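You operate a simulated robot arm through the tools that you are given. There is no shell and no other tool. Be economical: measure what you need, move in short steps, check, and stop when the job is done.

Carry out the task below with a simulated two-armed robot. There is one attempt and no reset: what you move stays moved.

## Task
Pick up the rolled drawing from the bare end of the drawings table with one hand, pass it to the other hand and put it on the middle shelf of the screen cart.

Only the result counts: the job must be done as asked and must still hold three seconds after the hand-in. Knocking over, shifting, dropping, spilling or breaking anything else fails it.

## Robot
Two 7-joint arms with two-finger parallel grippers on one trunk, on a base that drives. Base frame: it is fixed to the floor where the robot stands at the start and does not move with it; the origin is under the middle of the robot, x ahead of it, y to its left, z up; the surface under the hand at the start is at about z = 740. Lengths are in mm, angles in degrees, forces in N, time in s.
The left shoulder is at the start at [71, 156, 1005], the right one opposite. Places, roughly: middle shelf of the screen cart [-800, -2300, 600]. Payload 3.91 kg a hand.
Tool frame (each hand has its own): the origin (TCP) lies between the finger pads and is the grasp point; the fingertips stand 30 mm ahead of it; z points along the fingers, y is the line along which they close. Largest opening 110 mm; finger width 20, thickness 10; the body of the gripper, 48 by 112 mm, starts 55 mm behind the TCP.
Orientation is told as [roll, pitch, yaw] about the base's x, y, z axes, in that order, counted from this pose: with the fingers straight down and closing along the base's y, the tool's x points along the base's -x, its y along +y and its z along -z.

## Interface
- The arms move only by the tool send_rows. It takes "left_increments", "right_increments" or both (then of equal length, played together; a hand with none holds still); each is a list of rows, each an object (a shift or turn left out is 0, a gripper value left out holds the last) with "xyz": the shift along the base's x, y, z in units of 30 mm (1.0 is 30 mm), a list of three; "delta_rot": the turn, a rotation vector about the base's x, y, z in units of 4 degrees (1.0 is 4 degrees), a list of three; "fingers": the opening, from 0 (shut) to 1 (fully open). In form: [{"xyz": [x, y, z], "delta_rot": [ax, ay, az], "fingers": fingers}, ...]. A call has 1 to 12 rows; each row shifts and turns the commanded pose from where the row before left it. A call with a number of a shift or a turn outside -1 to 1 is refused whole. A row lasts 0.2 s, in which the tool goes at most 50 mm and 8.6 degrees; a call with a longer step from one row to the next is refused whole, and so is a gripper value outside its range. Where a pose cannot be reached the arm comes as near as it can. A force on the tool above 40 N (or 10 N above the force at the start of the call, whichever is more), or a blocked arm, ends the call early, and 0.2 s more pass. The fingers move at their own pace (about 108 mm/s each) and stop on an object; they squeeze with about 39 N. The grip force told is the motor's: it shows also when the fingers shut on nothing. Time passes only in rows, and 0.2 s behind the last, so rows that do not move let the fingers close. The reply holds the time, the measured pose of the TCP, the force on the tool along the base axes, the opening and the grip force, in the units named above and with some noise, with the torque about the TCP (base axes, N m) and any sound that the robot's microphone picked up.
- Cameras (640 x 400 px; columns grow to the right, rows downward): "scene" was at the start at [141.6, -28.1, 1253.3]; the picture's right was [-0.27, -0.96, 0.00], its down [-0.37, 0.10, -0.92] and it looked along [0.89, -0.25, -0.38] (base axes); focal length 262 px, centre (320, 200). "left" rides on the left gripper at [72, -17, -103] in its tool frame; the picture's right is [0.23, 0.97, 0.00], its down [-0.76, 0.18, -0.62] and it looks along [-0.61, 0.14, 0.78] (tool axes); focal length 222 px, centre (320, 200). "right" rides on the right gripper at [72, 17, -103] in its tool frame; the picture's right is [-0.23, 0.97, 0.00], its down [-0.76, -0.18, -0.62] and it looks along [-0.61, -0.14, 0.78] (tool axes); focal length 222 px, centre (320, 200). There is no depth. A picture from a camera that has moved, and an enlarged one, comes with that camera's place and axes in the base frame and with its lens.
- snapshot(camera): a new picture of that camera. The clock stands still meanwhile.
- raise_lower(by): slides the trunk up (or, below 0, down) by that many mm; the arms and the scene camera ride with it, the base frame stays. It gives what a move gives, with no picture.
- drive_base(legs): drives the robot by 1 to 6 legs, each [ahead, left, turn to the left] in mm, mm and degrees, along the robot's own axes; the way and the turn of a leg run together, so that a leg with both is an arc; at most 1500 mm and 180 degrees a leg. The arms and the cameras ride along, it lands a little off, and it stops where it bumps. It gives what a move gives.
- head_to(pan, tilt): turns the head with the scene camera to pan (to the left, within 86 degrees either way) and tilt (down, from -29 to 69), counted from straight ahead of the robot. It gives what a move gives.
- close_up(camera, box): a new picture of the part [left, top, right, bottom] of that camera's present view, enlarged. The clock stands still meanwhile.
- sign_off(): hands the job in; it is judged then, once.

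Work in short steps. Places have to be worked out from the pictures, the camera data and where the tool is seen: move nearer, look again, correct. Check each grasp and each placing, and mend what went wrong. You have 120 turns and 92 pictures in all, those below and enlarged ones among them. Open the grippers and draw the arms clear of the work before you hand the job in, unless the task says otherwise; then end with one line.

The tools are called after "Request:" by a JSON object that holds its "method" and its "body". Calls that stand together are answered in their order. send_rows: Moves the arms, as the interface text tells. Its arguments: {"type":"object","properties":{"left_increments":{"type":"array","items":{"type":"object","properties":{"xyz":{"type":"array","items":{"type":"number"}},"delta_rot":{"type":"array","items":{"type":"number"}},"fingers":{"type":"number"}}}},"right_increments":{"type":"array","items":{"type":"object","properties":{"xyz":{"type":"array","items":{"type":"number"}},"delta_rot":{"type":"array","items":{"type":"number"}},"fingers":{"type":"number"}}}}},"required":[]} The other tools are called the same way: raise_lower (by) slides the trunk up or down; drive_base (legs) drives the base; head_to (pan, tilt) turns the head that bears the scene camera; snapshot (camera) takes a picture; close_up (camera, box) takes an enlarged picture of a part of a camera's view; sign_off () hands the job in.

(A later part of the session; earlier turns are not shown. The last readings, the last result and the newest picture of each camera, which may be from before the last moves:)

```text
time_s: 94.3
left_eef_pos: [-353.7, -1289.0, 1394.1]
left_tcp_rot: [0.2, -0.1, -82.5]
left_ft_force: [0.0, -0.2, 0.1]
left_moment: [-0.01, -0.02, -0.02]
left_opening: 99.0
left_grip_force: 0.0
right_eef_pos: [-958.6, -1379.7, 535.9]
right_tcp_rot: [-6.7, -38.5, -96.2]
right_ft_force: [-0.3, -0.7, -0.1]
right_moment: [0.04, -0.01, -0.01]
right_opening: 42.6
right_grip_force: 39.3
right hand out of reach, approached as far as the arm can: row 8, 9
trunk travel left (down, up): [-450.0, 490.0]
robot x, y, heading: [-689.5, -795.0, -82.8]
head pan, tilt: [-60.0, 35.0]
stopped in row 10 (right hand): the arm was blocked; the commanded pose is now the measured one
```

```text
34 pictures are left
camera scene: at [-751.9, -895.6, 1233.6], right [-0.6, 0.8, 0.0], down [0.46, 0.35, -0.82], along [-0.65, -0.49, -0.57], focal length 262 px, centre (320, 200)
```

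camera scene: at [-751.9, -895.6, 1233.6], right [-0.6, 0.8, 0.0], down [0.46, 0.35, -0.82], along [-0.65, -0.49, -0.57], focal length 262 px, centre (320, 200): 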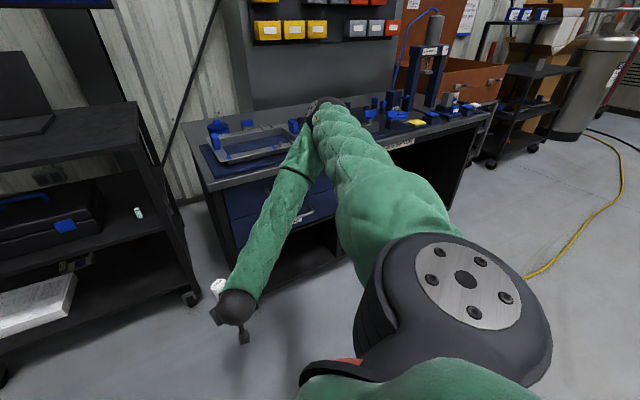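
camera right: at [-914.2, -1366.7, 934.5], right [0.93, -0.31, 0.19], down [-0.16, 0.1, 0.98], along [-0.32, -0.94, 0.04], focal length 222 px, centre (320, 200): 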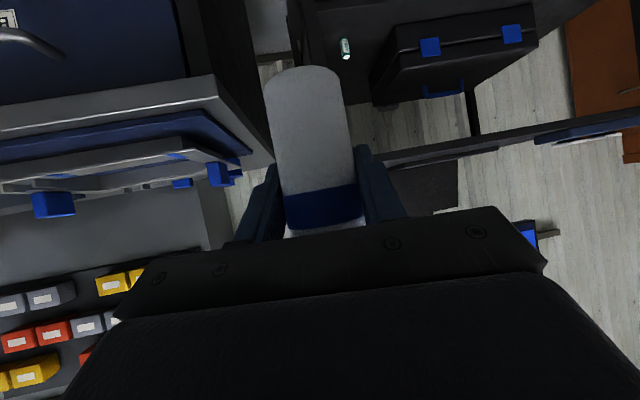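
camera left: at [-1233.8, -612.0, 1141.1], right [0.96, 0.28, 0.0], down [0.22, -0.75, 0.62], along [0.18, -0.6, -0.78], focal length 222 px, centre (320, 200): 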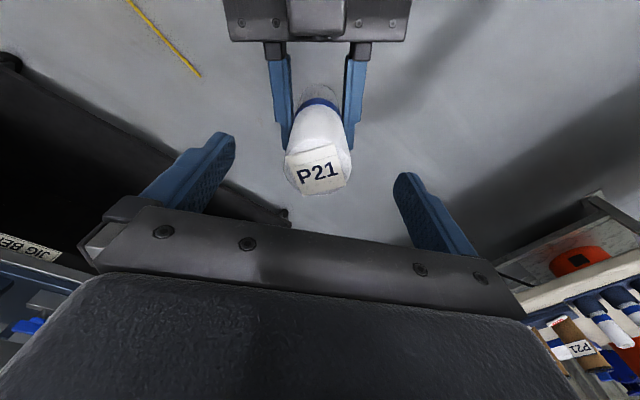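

The arm's reach limit is around z 715 without lowering the trunk; the hand sagged. I bring it back up and restore its orientation (computed correction).

Request:
{"method": "send_rows", "body": {"right_increments": [{"xyz": [0, 0, 1]}, {"xyz": [0, 0, 1]}, {"xyz": [0, 0, 1]}, {"xyz": [0, -0.5, 1]}, {"xyz": [0.1, -0.7, 1], "delta_rot": [-0.69, -0.09, 0]}, {"xyz": [0, -0.7, 1], "delta_rot": [-0.69, -0.09, 0]}, {"xyz": [0, -0.7, 0.5], "delta_rot": [-0.69, -0.09, 0]}, {"xyz": [0, -0.6, 0.3], "delta_rot": [-0.69, -0.09, 0]}, {"xyz": [0, -0.4, 0], "delta_rot": [-0.69, -0.09, 0]}, {"delta_rot": [-0.69, -0.09, 0]}, {}]}}

Request:
{"method": "snapshot", "body": {"camera": "right"}}

```text
time_s: 96.7
left_eef_pos: [-356.4, -1289.8, 1393.4]
left_tcp_rot: [0.2, 0.0, -82.4]
left_ft_force: [-0.3, -0.1, 0.1]
left_moment: [-0.01, -0.04, -0.03]
left_opening: 98.9
left_grip_force: 0.1
right_eef_pos: [-954.0, -1488.7, 739.8]
right_tcp_rot: [0.3, -54.7, -101.3]
right_ft_force: [-0.4, -0.3, 0.5]
right_moment: [-0.06, -0.03, 0.01]
right_opening: 42.5
right_grip_force: 39.0
trunk travel left (down, up): [-450.0, 490.0]
robot x, y, heading: [-690.7, -788.7, -82.9]
head pan, tilt: [-60.0, 35.0]
```

```text
33 pictures are left
camera right: at [-914.0, -1369.5, 739.8], right [0.93, -0.32, 0.19], down [-0.16, 0.1, 0.98], along [-0.33, -0.94, 0.04], focal length 222 px, centre (320, 200)
```

right: 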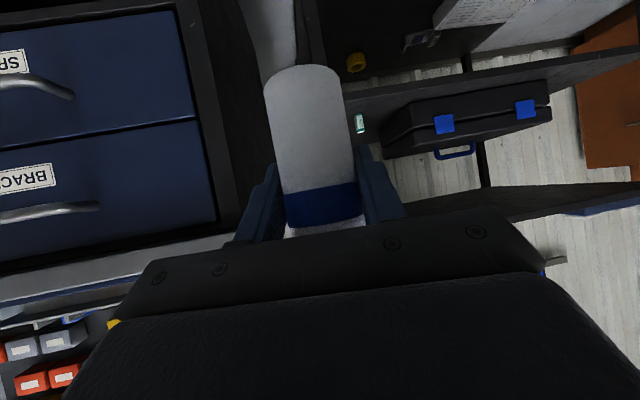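

Recovered exactly (roll vertical, z 740). Triangulating gives shelf z ≈ 555. I lower the trunk 80 mm and shift sideways so the roll lines up with the free spot before going in.

Request:
{"method": "raise_lower", "body": {"by": -80}}

Request:
{"method": "drive_base", "body": {"legs": [[121, 206, 0]]}}

Request:
{"method": "head_to", "body": {"pan": -20, "tilt": 35}}

Request:
{"method": "snapshot", "body": {"camera": "scene"}}

Request:
{"method": "snapshot", "body": {"camera": "right"}}

```text
time_s: 97.8
left_eef_pos: [-355.6, -1289.4, 1314.2]
left_tcp_rot: [0.3, 0.0, -82.4]
left_ft_force: [0.4, 0.2, 0.2]
left_moment: [-0.01, 0.03, -0.02]
left_opening: 98.8
left_grip_force: 0.0
right_eef_pos: [-953.6, -1488.9, 658.5]
right_tcp_rot: [0.1, -54.7, -101.3]
right_ft_force: [0.8, 0.2, -0.1]
right_moment: [0.01, -0.02, 0.01]
right_opening: 42.3
right_grip_force: 38.9
trunk travel left (down, up): [-370.0, 570.0]
robot x, y, heading: [-689.0, -791.2, -83.2]
head pan, tilt: [-60.0, 35.0]
```

```text
time_s: 99.6
left_eef_pos: [-131.6, -1384.0, 1312.8]
left_tcp_rot: [0.2, 0.0, -82.3]
left_ft_force: [0.8, 0.2, -0.6]
left_moment: [-0.03, 0.04, -0.01]
left_opening: 98.7
left_grip_force: 0.0
right_eef_pos: [-729.8, -1584.5, 660.1]
right_tcp_rot: [0.0, -54.6, -101.0]
right_ft_force: [0.7, 0.4, -1.2]
right_moment: [0.01, 0.0, 0.0]
right_opening: 42.8
right_grip_force: 39.3
trunk travel left (down, up): [-370.0, 570.0]
robot x, y, heading: [-468.9, -884.6, -82.3]
head pan, tilt: [-60.0, 35.0]
```

```text
time_s: 100.7
left_eef_pos: [-132.6, -1383.6, 1315.0]
left_tcp_rot: [0.2, 0.0, -82.2]
left_ft_force: [1.1, 0.0, 0.4]
left_moment: [0.0, 0.01, 0.03]
left_opening: 98.9
left_grip_force: 0.1
right_eef_pos: [-729.5, -1582.8, 659.1]
right_tcp_rot: [0.2, -54.6, -101.1]
right_ft_force: [0.0, -0.4, -0.2]
right_moment: [0.04, 0.01, -0.02]
right_opening: 42.9
right_grip_force: 39.4
trunk travel left (down, up): [-370.0, 570.0]
robot x, y, heading: [-469.3, -884.2, -82.5]
head pan, tilt: [-20.0, 35.0]
```

```text
32 pictures are left
camera scene: at [-479.8, -1023.0, 1153.5], right [-0.98, 0.22, 0.0], down [0.13, 0.56, -0.82], along [-0.18, -0.8, -0.57], focal length 262 px, centre (320, 200)
```

scene: 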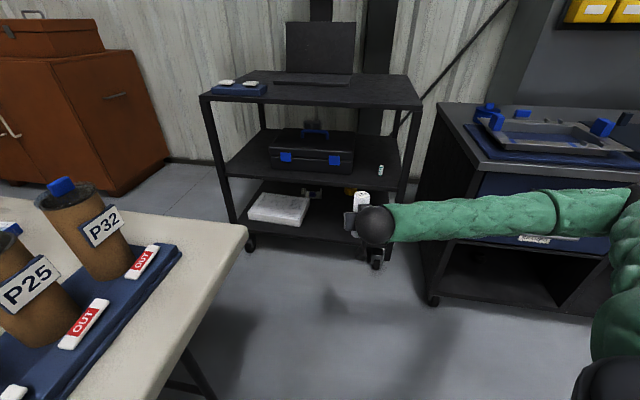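

```text
31 pictures are left
camera right: at [-690.2, -1464.1, 659.8], right [0.93, -0.31, 0.19], down [-0.16, 0.1, 0.98], along [-0.33, -0.94, 0.04], focal length 222 px, centre (320, 200)
```

right: 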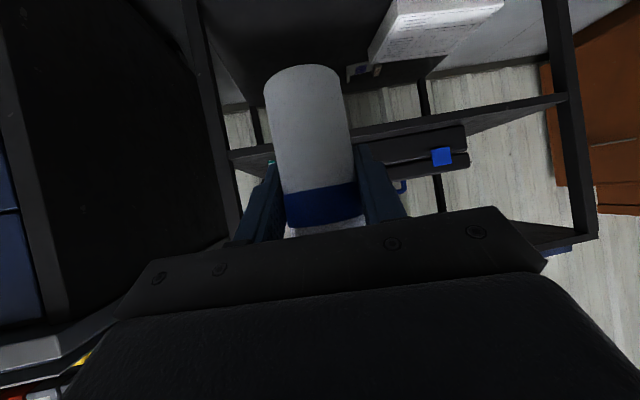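

Lined up: edge at u≈2090, target between case corner and green item. I drive in 300 mm of the 417 mm, then check.

Request:
{"method": "drive_base", "body": {"legs": [[255, -157, 0]]}}

Request:
{"method": "snapshot", "body": {"camera": "right"}}

Request:
{"method": "snapshot", "body": {"camera": "scene"}}

```text
time_s: 102.8
left_eef_pos: [-266.6, -1629.5, 1318.5]
left_tcp_rot: [0.2, -0.5, -84.8]
left_ft_force: [0.0, 0.2, -1.0]
left_moment: [-0.02, 0.04, 0.01]
left_opening: 98.9
left_grip_force: 0.0
right_eef_pos: [-864.1, -1811.3, 683.8]
right_tcp_rot: [1.7, -56.3, -103.9]
right_ft_force: [-1.7, -0.6, -1.1]
right_moment: [-0.01, -0.02, 0.04]
right_opening: 42.6
right_grip_force: 39.1
trunk travel left (down, up): [-370.0, 570.0]
robot x, y, heading: [-582.5, -1130.2, -85.1]
head pan, tilt: [-20.0, 35.0]
stopped in leg 1: the robot was blocked; the commanded pose is now the measured one
```

```text
30 pictures are left
camera right: at [-821.1, -1692.1, 680.4], right [0.92, -0.33, 0.21], down [-0.17, 0.14, 0.98], along [-0.35, -0.93, 0.07], focal length 222 px, centre (320, 200)
```

right: 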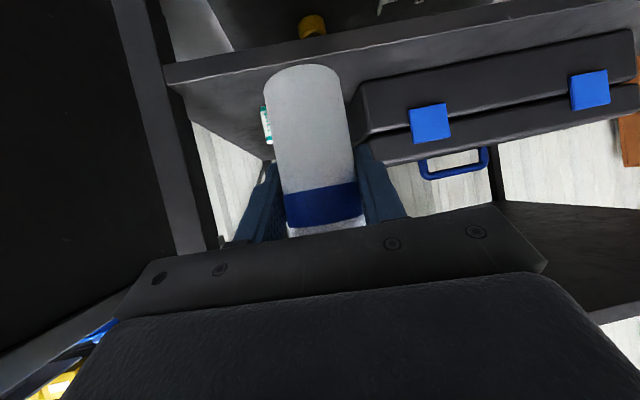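

```text
29 pictures are left
camera scene: at [-584.2, -1255.6, 1156.1], right [-0.97, 0.26, 0.01], down [0.14, 0.55, -0.83], along [-0.22, -0.8, -0.56], focal length 262 px, centre (320, 200)
```

scene: 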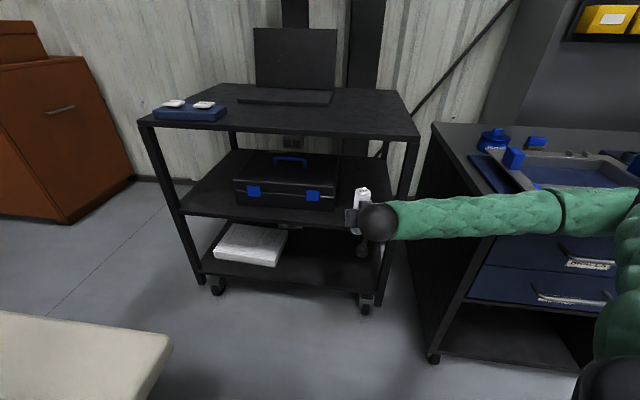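

The base was blocked by something. I look around the base to find out.

Request:
{"method": "head_to", "body": {"pan": 45, "tilt": 60}}

Request:
{"method": "snapshot", "body": {"camera": "scene"}}

Request:
{"method": "head_to", "body": {"pan": -50, "tilt": 60}}

Request:
{"method": "snapshot", "body": {"camera": "scene"}}

```text
time_s: 104.2
left_eef_pos: [-265.3, -1629.8, 1318.9]
left_tcp_rot: [0.0, -0.7, -84.6]
left_ft_force: [-0.1, -0.6, -0.1]
left_moment: [0.0, 0.03, 0.03]
left_opening: 99.1
left_grip_force: 0.0
right_eef_pos: [-864.9, -1811.0, 679.1]
right_tcp_rot: [1.3, -55.9, -103.3]
right_ft_force: [-0.3, 0.6, -1.2]
right_moment: [-0.04, -0.02, 0.01]
right_opening: 42.5
right_grip_force: 38.7
trunk travel left (down, up): [-370.0, 570.0]
robot x, y, heading: [-585.1, -1129.5, -85.0]
head pan, tilt: [45.0, 60.0]
```

```text
28 pictures are left
camera scene: at [-508.2, -1214.6, 1120.1], right [-0.64, -0.76, 0.02], down [-0.67, 0.55, -0.49], along [0.37, -0.33, -0.87], focal length 262 px, centre (320, 200)
```

scene: 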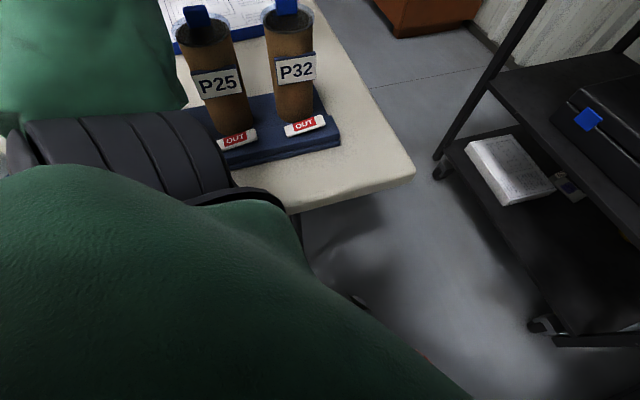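

```text
time_s: 105.9
left_eef_pos: [-265.5, -1628.7, 1318.5]
left_tcp_rot: [0.0, -0.5, -84.6]
left_ft_force: [0.3, 0.5, -0.7]
left_moment: [-0.01, -0.02, 0.0]
left_opening: 99.2
left_grip_force: 0.0
right_eef_pos: [-865.9, -1809.9, 680.4]
right_tcp_rot: [1.4, -55.8, -103.5]
right_ft_force: [0.3, 0.1, 0.3]
right_moment: [0.01, 0.0, 0.01]
right_opening: 42.3
right_grip_force: 39.0
trunk travel left (down, up): [-370.0, 570.0]
robot x, y, heading: [-583.9, -1131.4, -85.1]
head pan, tilt: [-50.0, 60.0]
```

```text
27 pictures are left
camera scene: at [-607.6, -1217.9, 1122.0], right [-0.71, 0.71, 0.01], down [0.6, 0.61, -0.52], along [-0.37, -0.36, -0.86], focal length 262 px, centre (320, 200)
```

scene: 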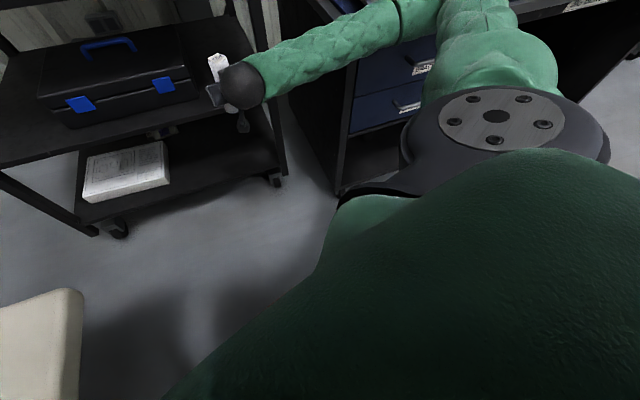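

The torso's left side has come up against the table edge. I back off away from the table right away.

Request:
{"method": "drive_base", "body": {"legs": [[-65, -46, 0]]}}

Request:
{"method": "head_to", "body": {"pan": 45, "tilt": 60}}

Request:
{"method": "snapshot", "body": {"camera": "scene"}}

```text
time_s: 107.0
left_eef_pos: [-278.1, -1569.2, 1320.0]
left_tcp_rot: [0.0, -0.5, -80.7]
left_ft_force: [-1.1, 0.0, 0.1]
left_moment: [-0.02, -0.02, 0.02]
left_opening: 99.2
left_grip_force: 0.0
right_eef_pos: [-865.5, -1793.5, 680.4]
right_tcp_rot: [1.1, -55.9, -99.4]
right_ft_force: [-0.3, -0.4, 0.1]
right_moment: [-0.01, 0.01, 0.01]
right_opening: 42.5
right_grip_force: 38.9
trunk travel left (down, up): [-370.0, 570.0]
robot x, y, heading: [-634.5, -1097.4, -81.3]
head pan, tilt: [-50.0, 60.0]
```

```text
time_s: 108.7
left_eef_pos: [-287.4, -1568.4, 1320.6]
left_tcp_rot: [0.6, -0.6, -80.2]
left_ft_force: [-0.3, 0.3, 0.3]
left_moment: [-0.01, -0.01, -0.02]
left_opening: 99.0
left_grip_force: 0.0
right_eef_pos: [-863.7, -1794.3, 678.0]
right_tcp_rot: [2.4, -55.8, -99.7]
right_ft_force: [-0.3, -0.7, -0.1]
right_moment: [0.01, 0.0, 0.0]
right_opening: 42.5
right_grip_force: 39.2
trunk travel left (down, up): [-370.0, 570.0]
robot x, y, heading: [-629.0, -1093.9, -80.8]
head pan, tilt: [45.0, 60.0]
```

```text
26 pictures are left
camera scene: at [-543.0, -1171.0, 1120.6], right [-0.58, -0.81, 0.02], down [-0.72, 0.5, -0.49], along [0.39, -0.3, -0.87], focal length 262 px, centre (320, 200)
```

scene: 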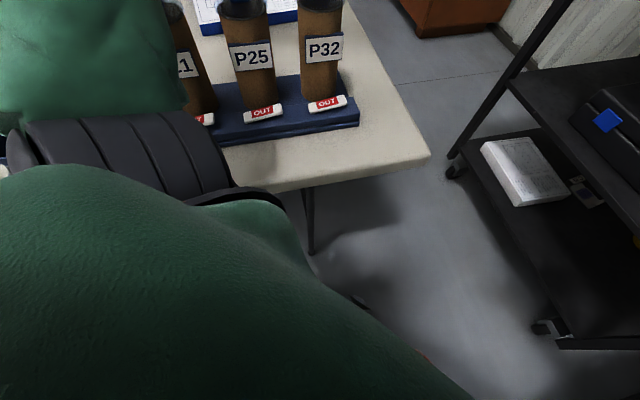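

Still slightly tilted, so still in contact somewhere; I keep withdrawing away from the table.

Request:
{"method": "drive_base", "body": {"legs": [[-100, -60, 0]]}}

Request:
{"method": "head_to", "body": {"pan": 30, "tilt": 45}}

Request:
{"method": "snapshot", "body": {"camera": "scene"}}

```text
time_s: 109.9
left_eef_pos: [-299.7, -1483.8, 1321.3]
left_tcp_rot: [0.5, -0.5, -74.3]
left_ft_force: [0.4, -0.2, -0.2]
left_moment: [-0.02, -0.01, 0.02]
left_opening: 99.1
left_grip_force: 0.1
right_eef_pos: [-850.5, -1767.1, 674.7]
right_tcp_rot: [2.2, -55.6, -93.8]
right_ft_force: [0.9, 0.5, -0.8]
right_moment: [-0.01, 0.0, 0.0]
right_opening: 42.4
right_grip_force: 39.4
trunk travel left (down, up): [-370.0, 570.0]
robot x, y, heading: [-693.1, -1046.2, -74.6]
head pan, tilt: [45.0, 60.0]
```

```text
time_s: 110.7
left_eef_pos: [-314.6, -1486.0, 1323.9]
left_tcp_rot: [1.5, -0.5, -73.8]
left_ft_force: [0.2, -1.2, -0.7]
left_moment: [-0.01, -0.01, 0.0]
left_opening: 98.9
left_grip_force: 0.0
right_eef_pos: [-851.9, -1772.1, 671.7]
right_tcp_rot: [3.9, -55.6, -94.5]
right_ft_force: [-0.2, 0.1, -0.1]
right_moment: [-0.03, -0.01, 0.01]
right_opening: 42.2
right_grip_force: 38.8
trunk travel left (down, up): [-370.0, 570.0]
robot x, y, heading: [-691.8, -1043.8, -74.1]
head pan, tilt: [30.0, 45.0]
```

```text
25 pictures are left
camera scene: at [-587.1, -1136.4, 1140.8], right [-0.7, -0.72, 0.03], down [-0.53, 0.48, -0.7], along [0.49, -0.5, -0.71], focal length 262 px, centre (320, 200)
```

scene: 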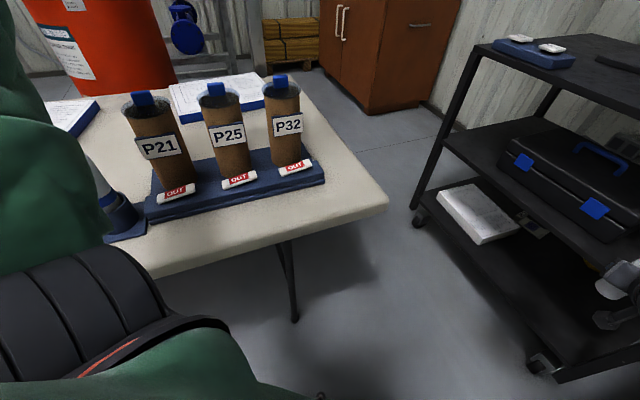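

The robot pivots as though its right arm is hooked near the bench corner. I look there.

Request:
{"method": "head_to", "body": {"pan": -60, "tilt": 40}}

Request:
{"method": "snapshot", "body": {"camera": "scene"}}

Request:
{"method": "head_to", "body": {"pan": -40, "tilt": 15}}

Request:
{"method": "snapshot", "body": {"camera": "scene"}}

```text
time_s: 112.3
left_eef_pos: [-314.7, -1484.9, 1324.5]
left_tcp_rot: [1.5, -0.6, -73.7]
left_ft_force: [-0.4, -0.2, 0.5]
left_moment: [-0.02, -0.01, -0.04]
left_opening: 98.9
left_grip_force: 0.0
right_eef_pos: [-850.4, -1771.4, 671.1]
right_tcp_rot: [3.9, -55.6, -94.5]
right_ft_force: [0.4, 1.2, 0.6]
right_moment: [-0.02, 0.02, -0.01]
right_opening: 42.5
right_grip_force: 38.8
trunk travel left (down, up): [-370.0, 570.0]
robot x, y, heading: [-689.7, -1046.2, -73.8]
head pan, tilt: [-60.0, 40.0]
```

```text
24 pictures are left
camera scene: at [-705.1, -1139.9, 1151.2], right [-0.72, 0.7, 0.01], down [0.43, 0.45, -0.78], along [-0.55, -0.56, -0.62], focal length 262 px, centre (320, 200)
```

scene: 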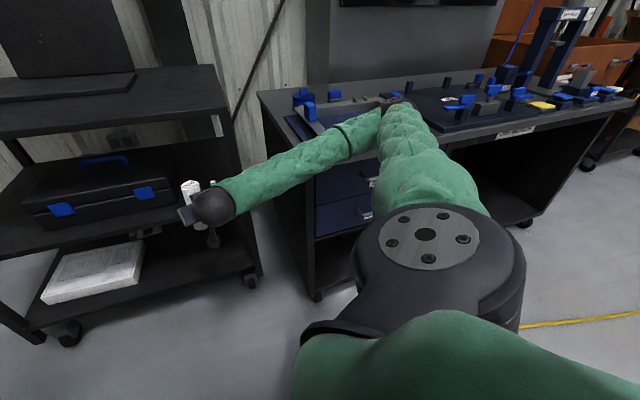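

```text
time_s: 113.2
left_eef_pos: [-314.6, -1484.5, 1323.3]
left_tcp_rot: [1.5, -0.5, -73.7]
left_ft_force: [0.3, -0.3, -0.2]
left_moment: [-0.02, 0.01, -0.04]
left_opening: 98.9
left_grip_force: 0.1
right_eef_pos: [-850.4, -1771.7, 672.0]
right_tcp_rot: [4.0, -55.6, -94.5]
right_ft_force: [1.2, 0.5, 1.4]
right_moment: [0.0, 0.03, 0.0]
right_opening: 42.1
right_grip_force: 39.6
trunk travel left (down, up): [-370.0, 570.0]
robot x, y, heading: [-690.6, -1044.3, -74.1]
head pan, tilt: [-40.0, 15.0]
```

```text
23 pictures are left
camera scene: at [-683.1, -1163.4, 1190.5], right [-0.91, 0.41, 0.02], down [0.08, 0.22, -0.97], along [-0.4, -0.89, -0.24], focal length 262 px, centre (320, 200)
```

scene: 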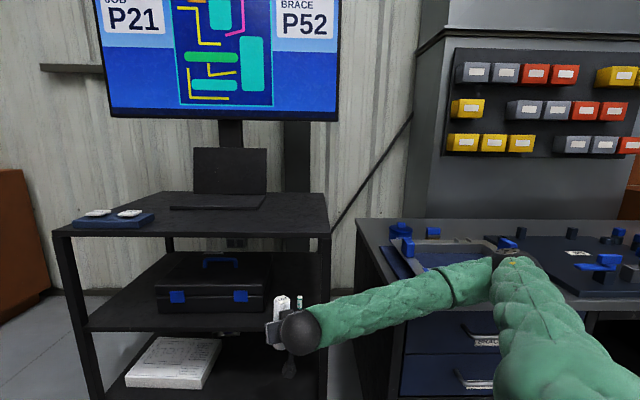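

The robot is tilted up toward its front-right, so the elbow is likely bearing on the bench top's corner. I raise the trunk, which should lift it free (the hand is still outside the cart).

Request:
{"method": "raise_lower", "body": {"by": 100}}

Request:
{"method": "snapshot", "body": {"camera": "scene"}}

```text
time_s: 114.5
left_eef_pos: [-331.4, -1502.3, 1421.7]
left_tcp_rot: [2.3, -0.1, -74.2]
left_ft_force: [0.7, -0.6, -0.4]
left_moment: [-0.03, 0.03, 0.03]
left_opening: 98.9
left_grip_force: 0.1
right_eef_pos: [-866.1, -1777.0, 758.0]
right_tcp_rot: [4.5, -54.7, -95.6]
right_ft_force: [0.3, -0.1, 0.1]
right_moment: [-0.02, -0.01, -0.02]
right_opening: 42.4
right_grip_force: 39.4
trunk travel left (down, up): [-470.0, 470.0]
robot x, y, heading: [-692.4, -1047.6, -74.8]
head pan, tilt: [-40.0, 15.0]
```

```text
22 pictures are left
camera scene: at [-713.6, -1180.6, 1285.4], right [-0.91, 0.42, 0.0], down [0.11, 0.24, -0.97], along [-0.4, -0.88, -0.26], focal length 262 px, centre (320, 200)
```

scene: 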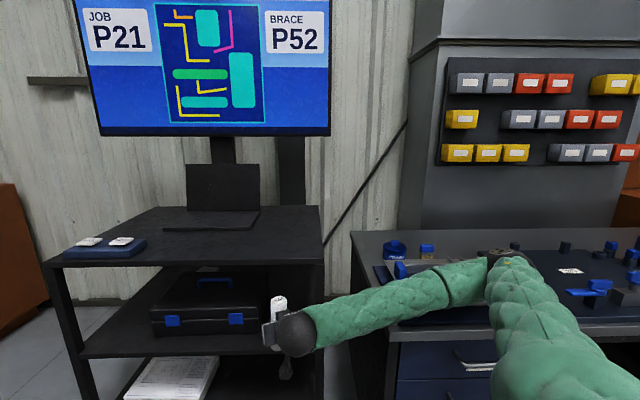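

The tilt is gone now (camera level). The arm is over the bench corner; I drive straight back out from the bench and then inspect it.

Request:
{"method": "drive_base", "body": {"legs": [[-300, 0, 0]]}}

Request:
{"method": "snapshot", "body": {"camera": "scene"}}

```text
time_s: 116.5
left_eef_pos: [-409.5, -1218.3, 1421.4]
left_tcp_rot: [2.3, -0.2, -74.2]
left_ft_force: [-0.6, -0.6, -0.2]
left_moment: [-0.01, 0.02, 0.04]
left_opening: 99.1
left_grip_force: 0.1
right_eef_pos: [-941.4, -1494.0, 756.8]
right_tcp_rot: [4.7, -54.7, -95.6]
right_ft_force: [1.0, 0.4, 0.0]
right_moment: [-0.01, 0.01, 0.03]
right_opening: 42.3
right_grip_force: 39.1
trunk travel left (down, up): [-470.0, 470.0]
robot x, y, heading: [-771.5, -762.2, -74.2]
head pan, tilt: [-40.0, 15.0]
```

```text
21 pictures are left
camera scene: at [-792.4, -897.9, 1285.6], right [-0.91, 0.41, 0.0], down [0.11, 0.24, -0.97], along [-0.4, -0.88, -0.26], focal length 262 px, centre (320, 200)
```

scene: 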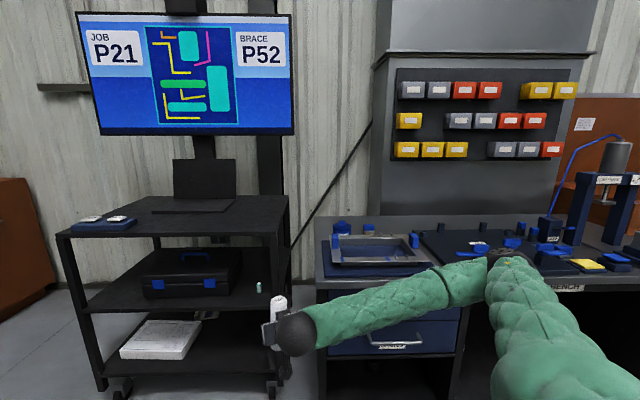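

The cart and tray look unchanged. I zoom on the bench to compare with the earlier view.

Request:
{"method": "close_up", "body": {"camera": "scene", "box": [310, 180, 640, 386]}}

```text
1.94 times, centred on (475, 283) of scene
camera zoom: at [-792.4, -897.9, 1285.6], right [-0.91, 0.41, 0.0], down [0.11, 0.24, -0.97], along [-0.4, -0.88, -0.26], focal length 508 px, centre (19, 39)
```

zoom: 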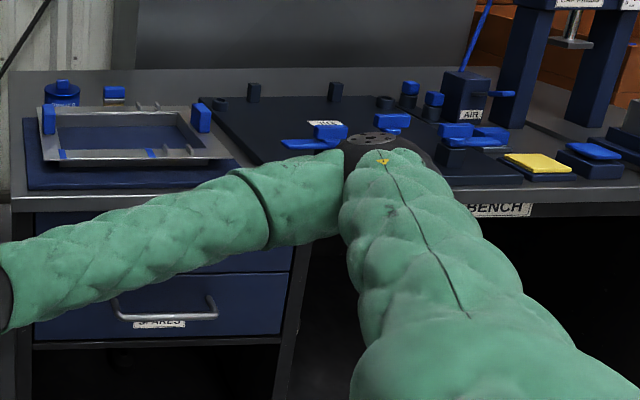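

Bench items appear unchanged. To keep the elbow away from the bench I'll use a more central reach: level the hand (4.7° correction) and move it 210 mm inward, yawing left 16°.

Request:
{"method": "send_rows", "body": {"right_increments": [{"delta_rot": [0.07, 0.68, -0.96]}, {"xyz": [0.9, 0.075, 0], "delta_rot": [0, 0, 1]}, {"xyz": [0.9, 0.075, 0], "delta_rot": [0, 0, 1]}, {"xyz": [0.9, 0.075, 0], "delta_rot": [0, 0, 1]}, {"xyz": [0.9, 0.075, 0], "delta_rot": [0, 0, 1]}, {"xyz": [0.9, 0.075, 0]}, {"xyz": [0.9, 0.075, 0]}, {"xyz": [0.9, 0.075, 0]}, {"xyz": [0.9, 0.075, 0]}, {}]}}

Request:
{"method": "head_to", "body": {"pan": -50, "tilt": 30}}

Request:
{"method": "snapshot", "body": {"camera": "scene"}}

```text
time_s: 118.8
left_eef_pos: [-408.5, -1220.1, 1422.0]
left_tcp_rot: [2.3, -0.1, -74.1]
left_ft_force: [-0.6, 0.1, -0.4]
left_moment: [0.01, -0.01, -0.02]
left_opening: 99.0
left_grip_force: 0.1
right_eef_pos: [-725.1, -1478.5, 755.3]
right_tcp_rot: [-0.2, -54.6, -79.6]
right_ft_force: [-0.3, 0.6, 0.6]
right_moment: [-0.01, 0.0, 0.04]
right_opening: 42.0
right_grip_force: 38.8
trunk travel left (down, up): [-470.0, 470.0]
robot x, y, heading: [-770.3, -761.5, -74.3]
head pan, tilt: [-40.0, 15.0]
```

```text
time_s: 119.5
left_eef_pos: [-408.3, -1219.0, 1421.5]
left_tcp_rot: [2.4, 0.0, -74.1]
left_ft_force: [1.2, -0.2, 0.8]
left_moment: [-0.02, -0.02, -0.04]
left_opening: 99.0
left_grip_force: 0.0
right_eef_pos: [-725.1, -1479.3, 754.3]
right_tcp_rot: [0.0, -54.6, -79.6]
right_ft_force: [0.0, -0.1, 1.2]
right_moment: [0.0, -0.01, -0.02]
right_opening: 42.3
right_grip_force: 39.2
trunk travel left (down, up): [-470.0, 470.0]
robot x, y, heading: [-765.8, -759.7, -74.4]
head pan, tilt: [-50.0, 30.0]
```

```text
19 pictures are left
camera scene: at [-804.5, -888.7, 1261.4], right [-0.83, 0.56, 0.0], down [0.28, 0.41, -0.87], along [-0.49, -0.71, -0.5], focal length 262 px, centre (320, 200)
```

scene: 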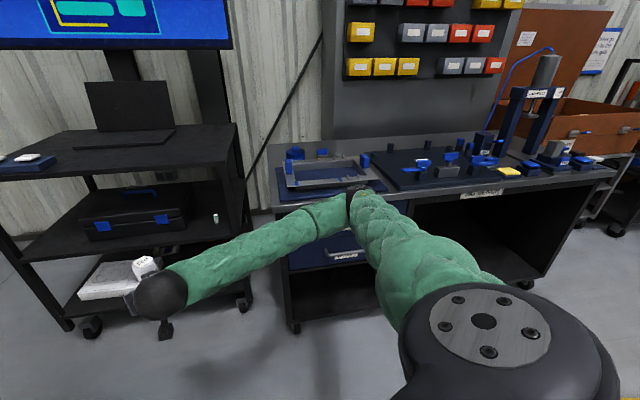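

The central reach works nicely. I go another 150 mm inward so the robot can face the cart squarely and keep its elbow well back from the bench.

Request:
{"method": "send_rows", "body": {"right_increments": [{"xyz": [0.96, 0.27, 0]}, {"xyz": [0.96, 0.27, 0]}, {"xyz": [0.96, 0.27, 0]}, {"xyz": [0.96, 0.27, 0]}, {"xyz": [0.96, 0.27, 0]}, {}]}}

```text
time_s: 120.9
left_eef_pos: [-409.3, -1219.7, 1421.3]
left_tcp_rot: [2.3, -0.2, -74.2]
left_ft_force: [-0.8, 0.4, 0.0]
left_moment: [0.0, -0.01, 0.02]
left_opening: 99.1
left_grip_force: 0.0
right_eef_pos: [-581.0, -1437.3, 757.2]
right_tcp_rot: [-0.1, -54.5, -79.6]
right_ft_force: [0.4, 0.0, -0.2]
right_moment: [-0.02, 0.03, 0.01]
right_opening: 42.2
right_grip_force: 39.0
trunk travel left (down, up): [-470.0, 470.0]
robot x, y, heading: [-768.3, -764.1, -74.3]
head pan, tilt: [-50.0, 30.0]
```

Reached local (698, −3) without strain. Now I turn the robot to face the cart squarely (−36°) and lower the trunk 97 mm while still in the open.

Request:
{"method": "drive_base", "body": {"legs": [[0, 0, -36]]}}

Request:
{"method": "raise_lower", "body": {"by": -97}}

Request:
{"method": "head_to", "body": {"pan": 10, "tilt": 35}}

Request:
{"method": "snapshot", "body": {"camera": "scene"}}

```text
time_s: 123.0
left_eef_pos: [-745.7, -1344.2, 1421.2]
left_tcp_rot: [2.3, -0.1, -110.0]
left_ft_force: [-0.2, 0.2, 0.2]
left_moment: [-0.03, 0.0, -0.02]
left_opening: 98.8
left_grip_force: 0.2
right_eef_pos: [-1012.1, -1418.2, 756.2]
right_tcp_rot: [-0.1, -54.6, -115.4]
right_ft_force: [0.3, 0.0, -0.1]
right_moment: [0.02, 0.0, -0.04]
right_opening: 42.2
right_grip_force: 38.3
trunk travel left (down, up): [-470.0, 470.0]
robot x, y, heading: [-770.9, -766.8, -110.4]
head pan, tilt: [-50.0, 30.0]
```

```text
time_s: 124.3
left_eef_pos: [-745.1, -1344.8, 1324.9]
left_tcp_rot: [2.4, -0.1, -110.0]
left_ft_force: [-0.2, 0.0, 0.7]
left_moment: [-0.02, -0.02, -0.02]
left_opening: 99.3
left_grip_force: 0.0
right_eef_pos: [-1013.1, -1419.1, 660.5]
right_tcp_rot: [-0.1, -54.8, -115.5]
right_ft_force: [0.0, -0.3, -0.4]
right_moment: [0.0, 0.01, -0.01]
right_opening: 42.2
right_grip_force: 39.4
trunk travel left (down, up): [-373.0, 567.0]
robot x, y, heading: [-767.2, -766.5, -110.6]
head pan, tilt: [-50.0, 30.0]
```

```text
time_s: 125.6
left_eef_pos: [-744.9, -1344.0, 1324.4]
left_tcp_rot: [2.2, 0.0, -110.0]
left_ft_force: [0.5, -0.6, 0.1]
left_moment: [-0.01, 0.01, 0.03]
left_opening: 98.8
left_grip_force: 0.0
right_eef_pos: [-1012.6, -1417.8, 659.2]
right_tcp_rot: [-0.1, -54.6, -115.5]
right_ft_force: [0.5, 0.2, 0.0]
right_moment: [0.01, -0.04, 0.02]
right_opening: 42.3
right_grip_force: 38.9
trunk travel left (down, up): [-373.0, 567.0]
robot x, y, heading: [-767.6, -761.6, -110.3]
head pan, tilt: [10.0, 35.0]
```

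```text
18 pictures are left
camera scene: at [-800.4, -899.4, 1156.5], right [-0.98, 0.18, 0.0], down [0.1, 0.56, -0.82], along [-0.15, -0.81, -0.57], focal length 262 px, centre (320, 200)
```

scene: 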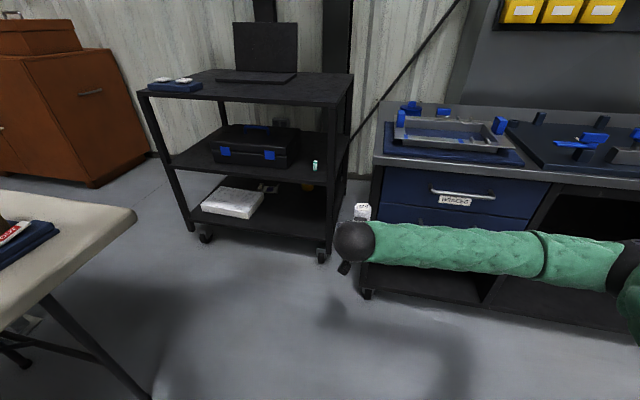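

Facing the cart squarely. I shift left 322 mm (and 100 mm forward) to line up with the free spot.

Request:
{"method": "drive_base", "body": {"legs": [[117, 316, 0]]}}

Request:
{"method": "snapshot", "body": {"camera": "scene"}}

Request:
{"method": "snapshot", "body": {"camera": "right"}}

```text
time_s: 127.8
left_eef_pos: [-492.9, -1567.4, 1325.2]
left_tcp_rot: [2.2, -0.1, -110.1]
left_ft_force: [-0.3, -1.3, -0.4]
left_moment: [0.03, 0.03, 0.0]
left_opening: 99.1
left_grip_force: 0.0
right_eef_pos: [-759.8, -1641.3, 660.2]
right_tcp_rot: [0.0, -54.6, -115.6]
right_ft_force: [0.3, -0.2, -1.4]
right_moment: [0.0, 0.04, -0.02]
right_opening: 41.9
right_grip_force: 38.7
trunk travel left (down, up): [-373.0, 567.0]
robot x, y, heading: [-515.2, -983.0, -110.6]
head pan, tilt: [10.0, 35.0]
```

```text
17 pictures are left
camera scene: at [-546.4, -1122.0, 1156.4], right [-0.98, 0.18, 0.0], down [0.1, 0.56, -0.82], along [-0.15, -0.8, -0.57], focal length 262 px, centre (320, 200)
```

scene: 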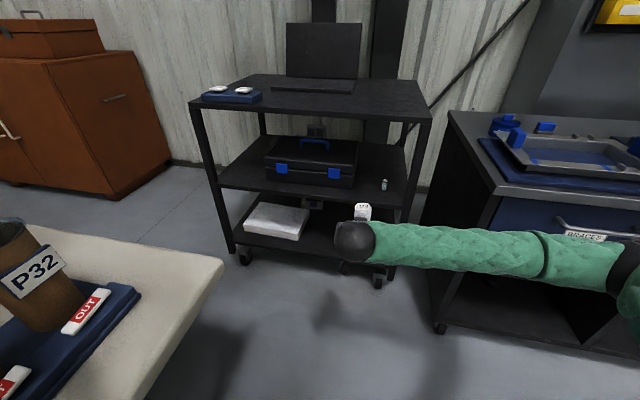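

```text
16 pictures are left
camera right: at [-691.0, -1534.6, 659.6], right [0.82, -0.54, 0.18], down [-0.13, 0.14, 0.98], along [-0.56, -0.83, 0.04], focal length 222 px, centre (320, 200)
```

right: 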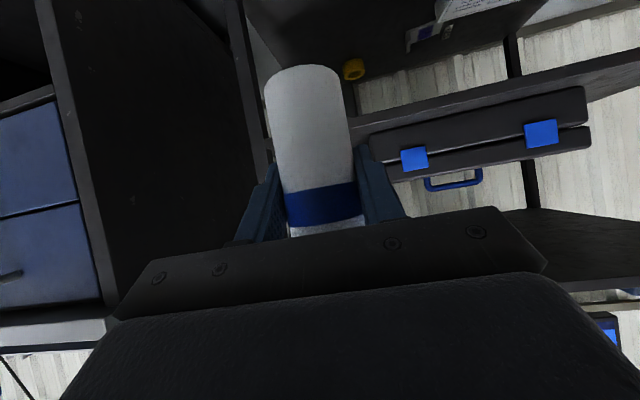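

Lined up (v ≈ 47; spot between case corner at v≈−20 and the item at v≈112). I drive in 220 mm and check for contact.

Request:
{"method": "drive_base", "body": {"legs": [[220, -10, 0]]}}

Request:
{"method": "snapshot", "body": {"camera": "scene"}}

```text
time_s: 129.4
left_eef_pos: [-562.6, -1727.2, 1327.3]
left_tcp_rot: [2.1, -0.5, -110.9]
left_ft_force: [-0.8, 0.7, 0.4]
left_moment: [0.01, 0.03, -0.02]
left_opening: 98.9
left_grip_force: 0.0
right_eef_pos: [-824.3, -1789.3, 655.9]
right_tcp_rot: [-0.5, -54.0, -114.6]
right_ft_force: [-0.9, -0.4, 0.9]
right_moment: [0.01, 0.0, 0.0]
right_opening: 41.9
right_grip_force: 38.8
trunk travel left (down, up): [-373.0, 567.0]
robot x, y, heading: [-589.0, -1154.2, -111.2]
head pan, tilt: [10.0, 35.0]
stopped in leg 1: the robot was blocked; the commanded pose is now the measured one
```

```text
15 pictures are left
camera scene: at [-612.9, -1282.2, 1158.2], right [-0.98, 0.19, 0.0], down [0.11, 0.56, -0.82], along [-0.16, -0.81, -0.57], focal length 262 px, centre (320, 200)
```

scene: 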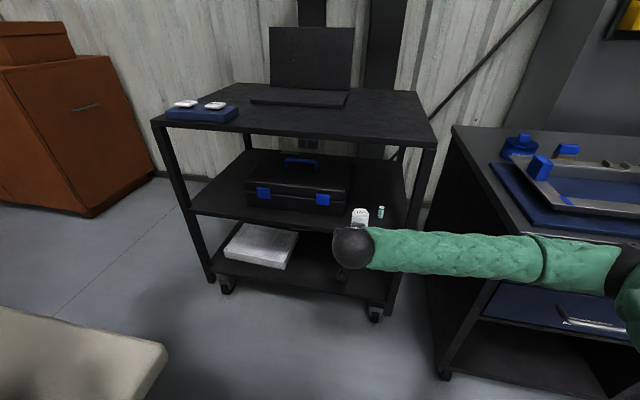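

Blocked again at the same base place. I check the left arm's surroundings, which I haven't seen.

Request:
{"method": "head_to", "body": {"pan": 45, "tilt": 15}}

Request:
{"method": "snapshot", "body": {"camera": "scene"}}

Request:
{"method": "head_to", "body": {"pan": 0, "tilt": 69}}

Request:
{"method": "snapshot", "body": {"camera": "scene"}}

```text
time_s: 130.4
left_eef_pos: [-564.1, -1725.8, 1328.5]
left_tcp_rot: [2.0, -0.5, -110.7]
left_ft_force: [0.5, 0.4, -0.3]
left_moment: [-0.01, 0.0, -0.01]
left_opening: 99.1
left_grip_force: 0.0
right_eef_pos: [-825.3, -1788.9, 655.8]
right_tcp_rot: [-0.6, -54.1, -114.6]
right_ft_force: [-1.0, 0.4, -0.2]
right_moment: [0.03, 0.0, -0.01]
right_opening: 42.2
right_grip_force: 39.2
trunk travel left (down, up): [-373.0, 567.0]
robot x, y, heading: [-581.8, -1151.5, -111.0]
head pan, tilt: [45.0, 15.0]
```

```text
14 pictures are left
camera scene: at [-558.1, -1280.0, 1189.5], right [-0.91, -0.4, 0.01], down [-0.11, 0.23, -0.97], along [0.39, -0.89, -0.26], focal length 262 px, centre (320, 200)
```

scene: 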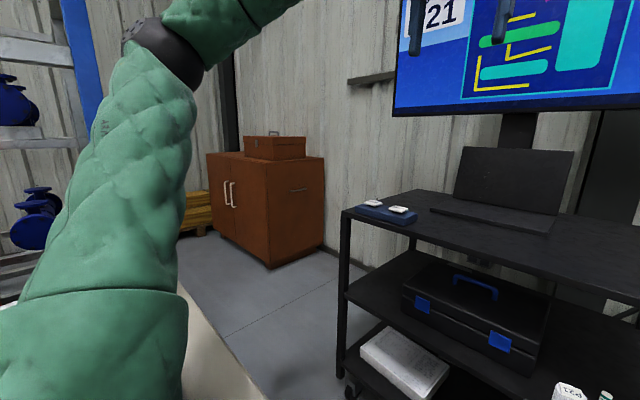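

```text
time_s: 131.6
left_eef_pos: [-562.7, -1725.8, 1328.3]
left_tcp_rot: [2.1, -0.7, -110.7]
left_ft_force: [-1.1, 0.0, -0.6]
left_moment: [0.01, 0.01, 0.02]
left_opening: 98.7
left_grip_force: 0.1
right_eef_pos: [-826.4, -1790.8, 655.9]
right_tcp_rot: [-0.7, -54.0, -114.5]
right_ft_force: [-0.6, -0.1, 0.9]
right_moment: [-0.01, -0.01, 0.02]
right_opening: 42.2
right_grip_force: 39.4
trunk travel left (down, up): [-373.0, 567.0]
robot x, y, heading: [-580.9, -1150.0, -111.1]
head pan, tilt: [0.0, 68.8]
```

```text
13 pictures are left
camera scene: at [-616.7, -1247.1, 1113.9], right [-0.93, 0.36, 0.0], down [0.33, 0.87, -0.37], along [-0.14, -0.35, -0.93], focal length 262 px, centre (320, 200)
```

scene: 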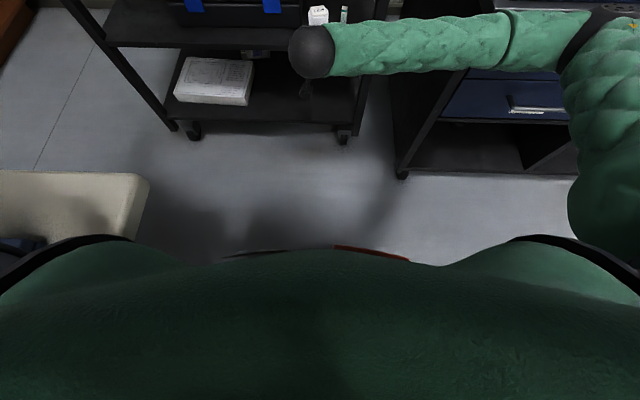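

The base is wide, and its front-left corner meets the table leg. I back off, turn 10° left, and will approach further to the right with the same arm pose.

Request:
{"method": "drive_base", "body": {"legs": [[-165, -54, 0], [0, 0, 11]]}}

Request:
{"method": "head_to", "body": {"pan": 10, "tilt": 35}}

```text
time_s: 133.8
left_eef_pos: [-449.8, -1551.1, 1323.1]
left_tcp_rot: [2.2, -0.1, -99.7]
left_ft_force: [-0.3, 0.2, -0.5]
left_moment: [0.0, 0.0, -0.02]
left_opening: 99.1
left_grip_force: 0.2
right_eef_pos: [-694.2, -1657.9, 648.1]
right_tcp_rot: [-0.4, -53.5, -103.7]
right_ft_force: [0.3, 0.4, 0.4]
right_moment: [0.01, 0.01, -0.03]
right_opening: 42.1
right_grip_force: 38.9
trunk travel left (down, up): [-373.0, 567.0]
robot x, y, heading: [-577.1, -983.8, -100.0]
head pan, tilt: [0.0, 68.8]
```

```text
time_s: 134.8
left_eef_pos: [-450.6, -1549.9, 1324.0]
left_tcp_rot: [2.3, 0.0, -99.6]
left_ft_force: [-0.2, 0.1, -0.5]
left_moment: [-0.02, 0.01, -0.01]
left_opening: 99.4
left_grip_force: 0.1
right_eef_pos: [-692.9, -1657.9, 647.5]
right_tcp_rot: [-0.4, -53.5, -103.8]
right_ft_force: [-0.2, 0.1, -0.5]
right_moment: [0.02, 0.02, -0.01]
right_opening: 41.8
right_grip_force: 38.6
trunk travel left (down, up): [-373.0, 567.0]
robot x, y, heading: [-580.5, -976.6, -100.2]
head pan, tilt: [10.0, 35.0]
```

Now raise the trunk 14 mm for clearance, shift right 66 mm, and drive in 230 mm.

Request:
{"method": "raise_lower", "body": {"by": 14}}

Request:
{"method": "drive_base", "body": {"legs": [[-15, -64, 0], [224, -53, 0]]}}

Request:
{"method": "snapshot", "body": {"camera": "scene"}}

```text
time_s: 135.4
left_eef_pos: [-451.3, -1551.2, 1336.4]
left_tcp_rot: [2.2, 0.0, -99.6]
left_ft_force: [0.8, -1.0, -0.2]
left_moment: [-0.01, 0.0, -0.02]
left_opening: 99.1
left_grip_force: 0.1
right_eef_pos: [-693.1, -1657.2, 662.6]
right_tcp_rot: [-0.4, -53.4, -103.7]
right_ft_force: [-0.2, -0.5, 0.0]
right_moment: [-0.02, 0.0, -0.02]
right_opening: 42.2
right_grip_force: 39.1
trunk travel left (down, up): [-387.0, 553.0]
robot x, y, heading: [-578.2, -980.7, -100.1]
head pan, tilt: [10.0, 35.0]
```

```text
time_s: 137.2
left_eef_pos: [-543.2, -1604.7, 1339.9]
left_tcp_rot: [1.9, -0.4, -100.3]
left_ft_force: [-0.1, -0.7, 0.3]
left_moment: [-0.03, -0.02, 0.02]
left_opening: 99.2
left_grip_force: 0.1
right_eef_pos: [-790.2, -1708.7, 664.0]
right_tcp_rot: [-1.0, -53.5, -103.7]
right_ft_force: [0.2, 0.6, 0.8]
right_moment: [0.03, -0.02, -0.02]
right_opening: 41.8
right_grip_force: 39.1
trunk travel left (down, up): [-387.0, 553.0]
robot x, y, heading: [-675.3, -1045.2, -100.9]
head pan, tilt: [10.0, 35.0]
stopped in leg 2: the robot was blocked; the commanded pose is now the measured one
```

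```text
12 pictures are left
camera scene: at [-673.9, -1175.3, 1172.4], right [-1.0, 0.01, 0.01], down [0.0, 0.57, -0.82], along [-0.02, -0.82, -0.57], focal length 262 px, centre (320, 200)
```

scene: 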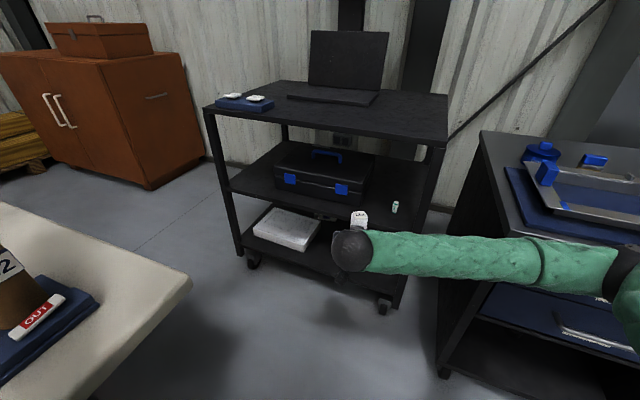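

Comparing the three stops, the common factor is my right elbow reaching the bench front. Better: back off and extend the arm further forward, so the robot stays back and the elbow tucks in.

Request:
{"method": "drive_base", "body": {"legs": [[-127, 28, 0]]}}

Request:
{"method": "send_rows", "body": {"right_increments": [{"xyz": [-0.396, -0.918, 0]}, {"xyz": [-0.396, -0.918, 0]}, {"xyz": [-0.396, -0.918, 0]}, {"xyz": [-0.396, -0.918, 0]}, {}]}}

```text
time_s: 138.6
left_eef_pos: [-501.8, -1488.3, 1339.3]
left_tcp_rot: [2.3, 0.0, -100.3]
left_ft_force: [-0.7, 0.6, 0.3]
left_moment: [-0.02, 0.01, 0.03]
left_opening: 98.7
left_grip_force: 0.0
right_eef_pos: [-741.7, -1590.2, 656.9]
right_tcp_rot: [-0.7, -52.9, -103.9]
right_ft_force: [-0.2, 0.6, 0.2]
right_moment: [0.0, 0.0, -0.01]
right_opening: 42.0
right_grip_force: 38.8
trunk travel left (down, up): [-387.0, 553.0]
robot x, y, heading: [-621.7, -918.9, -100.5]
head pan, tilt: [10.0, 35.0]
```

```text
time_s: 139.8
left_eef_pos: [-502.0, -1490.2, 1336.4]
left_tcp_rot: [2.3, 0.1, -100.3]
left_ft_force: [-0.9, -0.3, 0.3]
left_moment: [-0.01, -0.02, -0.01]
left_opening: 99.2
left_grip_force: 0.0
right_eef_pos: [-790.0, -1700.3, 655.9]
right_tcp_rot: [-0.5, -52.9, -103.9]
right_ft_force: [-0.3, 0.0, 0.3]
right_moment: [0.01, -0.04, -0.03]
right_opening: 41.8
right_grip_force: 39.1
trunk travel left (down, up): [-387.0, 553.0]
robot x, y, heading: [-622.9, -919.6, -100.8]
head pan, tilt: [10.0, 35.0]
```

Extending works. Four more steps, with a 1.8° trim to bring the roll exactly vertical.

Request:
{"method": "send_rows", "body": {"right_increments": [{"xyz": [-0.396, -0.918, 0]}, {"xyz": [-0.396, -0.918, 0]}, {"xyz": [-0.396, -0.918, 0.1]}, {"xyz": [-0.396, -0.918, 0.1], "delta_rot": [-0.44, 0.11, 0]}, {}]}}

Request:
{"method": "snapshot", "body": {"camera": "scene"}}

```text
time_s: 140.9
left_eef_pos: [-501.9, -1490.8, 1338.6]
left_tcp_rot: [2.4, 0.1, -100.3]
left_ft_force: [-0.2, -0.5, 0.4]
left_moment: [-0.02, 0.02, -0.01]
left_opening: 98.9
left_grip_force: 0.1
right_eef_pos: [-838.8, -1808.3, 661.6]
right_tcp_rot: [-0.5, -54.6, -103.8]
right_ft_force: [0.3, 0.4, 0.3]
right_moment: [0.0, 0.0, 0.02]
right_opening: 42.2
right_grip_force: 38.7
trunk travel left (down, up): [-387.0, 553.0]
robot x, y, heading: [-619.1, -920.8, -100.7]
head pan, tilt: [10.0, 35.0]
```

```text
11 pictures are left
camera scene: at [-631.2, -1061.1, 1170.5], right [-1.0, 0.01, 0.0], down [0.01, 0.57, -0.82], along [-0.01, -0.82, -0.57], focal length 262 px, centre (320, 200)
```

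scene: 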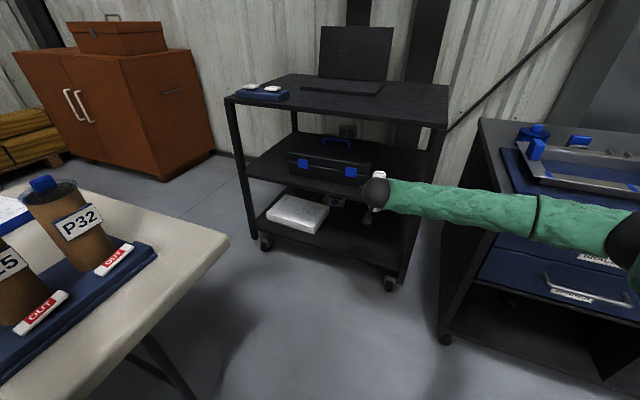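

Elbow is now well back from the bench. I extend three more steps; the roll's base (z≈597) clears the shelf by ~40 mm.

Request:
{"method": "send_rows", "body": {"right_increments": [{"xyz": [-0.32, -0.945, 0]}, {"xyz": [-0.32, -0.945, 0]}, {"xyz": [-0.32, -0.945, 0]}, {}]}}

Request:
{"method": "snapshot", "body": {"camera": "right"}}

```text
time_s: 141.9
left_eef_pos: [-502.1, -1491.4, 1336.5]
left_tcp_rot: [2.3, 0.1, -100.3]
left_ft_force: [-0.3, -0.8, -0.1]
left_moment: [-0.03, -0.03, 0.05]
left_opening: 99.0
left_grip_force: 0.1
right_eef_pos: [-867.2, -1894.8, 660.9]
right_tcp_rot: [-0.5, -54.7, -104.0]
right_ft_force: [-0.6, -0.1, -0.3]
right_moment: [0.01, 0.0, 0.01]
right_opening: 41.8
right_grip_force: 38.7
trunk travel left (down, up): [-387.0, 553.0]
robot x, y, heading: [-623.3, -921.3, -100.8]
head pan, tilt: [10.0, 35.0]
```

```text
10 pictures are left
camera right: at [-819.9, -1777.7, 660.9], right [0.91, -0.37, 0.18], down [-0.15, 0.11, 0.98], along [-0.38, -0.92, 0.04], focal length 222 px, centre (320, 200)
```

right: 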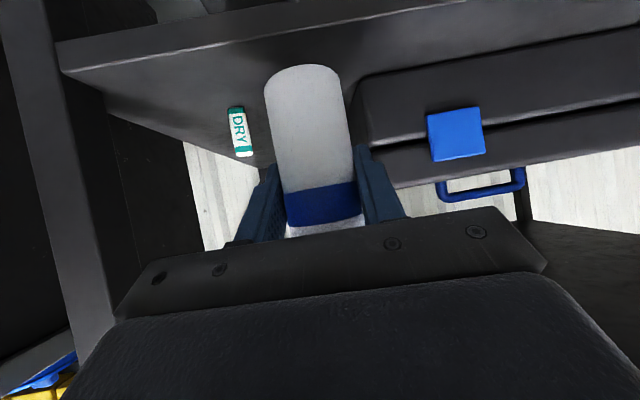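

Clear view: target spot between case corner (v −16) and the "DRY" tube (v 114); edge at u≈2100, TCP at u 2083, v 46. I drive in the last 67 mm.

Request:
{"method": "drive_base", "body": {"legs": [[65, -14, 0]]}}

Request:
{"method": "snapshot", "body": {"camera": "right"}}

```text
time_s: 142.9
left_eef_pos: [-517.9, -1538.3, 1343.3]
left_tcp_rot: [1.9, -0.7, -100.4]
left_ft_force: [0.4, -0.9, 0.3]
left_moment: [0.02, 0.0, 0.03]
left_opening: 99.0
left_grip_force: 0.1
right_eef_pos: [-888.0, -1951.9, 682.4]
right_tcp_rot: [-1.0, -55.8, -103.7]
right_ft_force: [-0.6, -0.1, 0.4]
right_moment: [-0.02, -0.04, 0.0]
right_opening: 41.9
right_grip_force: 39.4
trunk travel left (down, up): [-387.0, 553.0]
robot x, y, heading: [-645.8, -981.4, -100.5]
head pan, tilt: [10.0, 35.0]
```

```text
9 pictures are left
camera right: at [-840.7, -1834.9, 680.4], right [0.91, -0.37, 0.18], down [-0.14, 0.13, 0.98], along [-0.38, -0.92, 0.06], focal length 222 px, centre (320, 200)
```

right: 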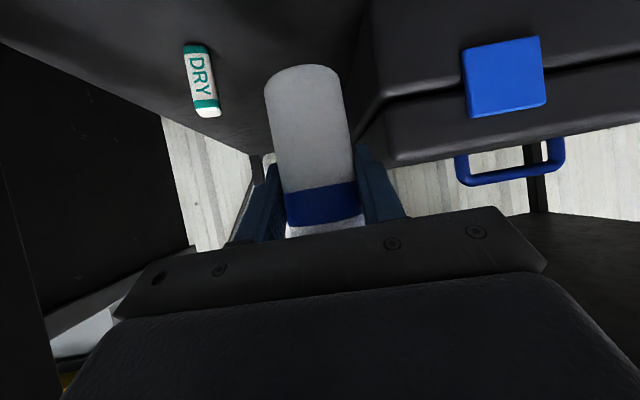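

The hand is in place (u 2143, v 42), though the robot leans back slightly (z 682). I lower in small steps with the arm, trimming pitch, and watch height and force.

Request:
{"method": "send_rows", "body": {"right_increments": [{"xyz": [0, 0, -0.5], "delta_rot": [0.27, -0.07, 0]}, {"xyz": [0, 0, -0.5]}, {}]}}

```text
time_s: 143.9
left_eef_pos: [-522.2, -1537.4, 1341.7]
left_tcp_rot: [2.0, -0.7, -100.5]
left_ft_force: [-0.2, 0.6, 0.4]
left_moment: [-0.03, 0.04, -0.01]
left_opening: 99.2
left_grip_force: 0.1
right_eef_pos: [-890.7, -1960.3, 686.5]
right_tcp_rot: [0.5, -56.9, -104.9]
right_ft_force: [1.0, -0.8, 0.2]
right_moment: [0.0, -0.01, 0.0]
right_opening: 42.1
right_grip_force: 39.3
trunk travel left (down, up): [-387.0, 553.0]
robot x, y, heading: [-645.2, -982.8, -100.9]
head pan, tilt: [10.0, 35.0]
stopped in row 3 (right hand): the arm was blocked; the commanded pose is now the measured one
```

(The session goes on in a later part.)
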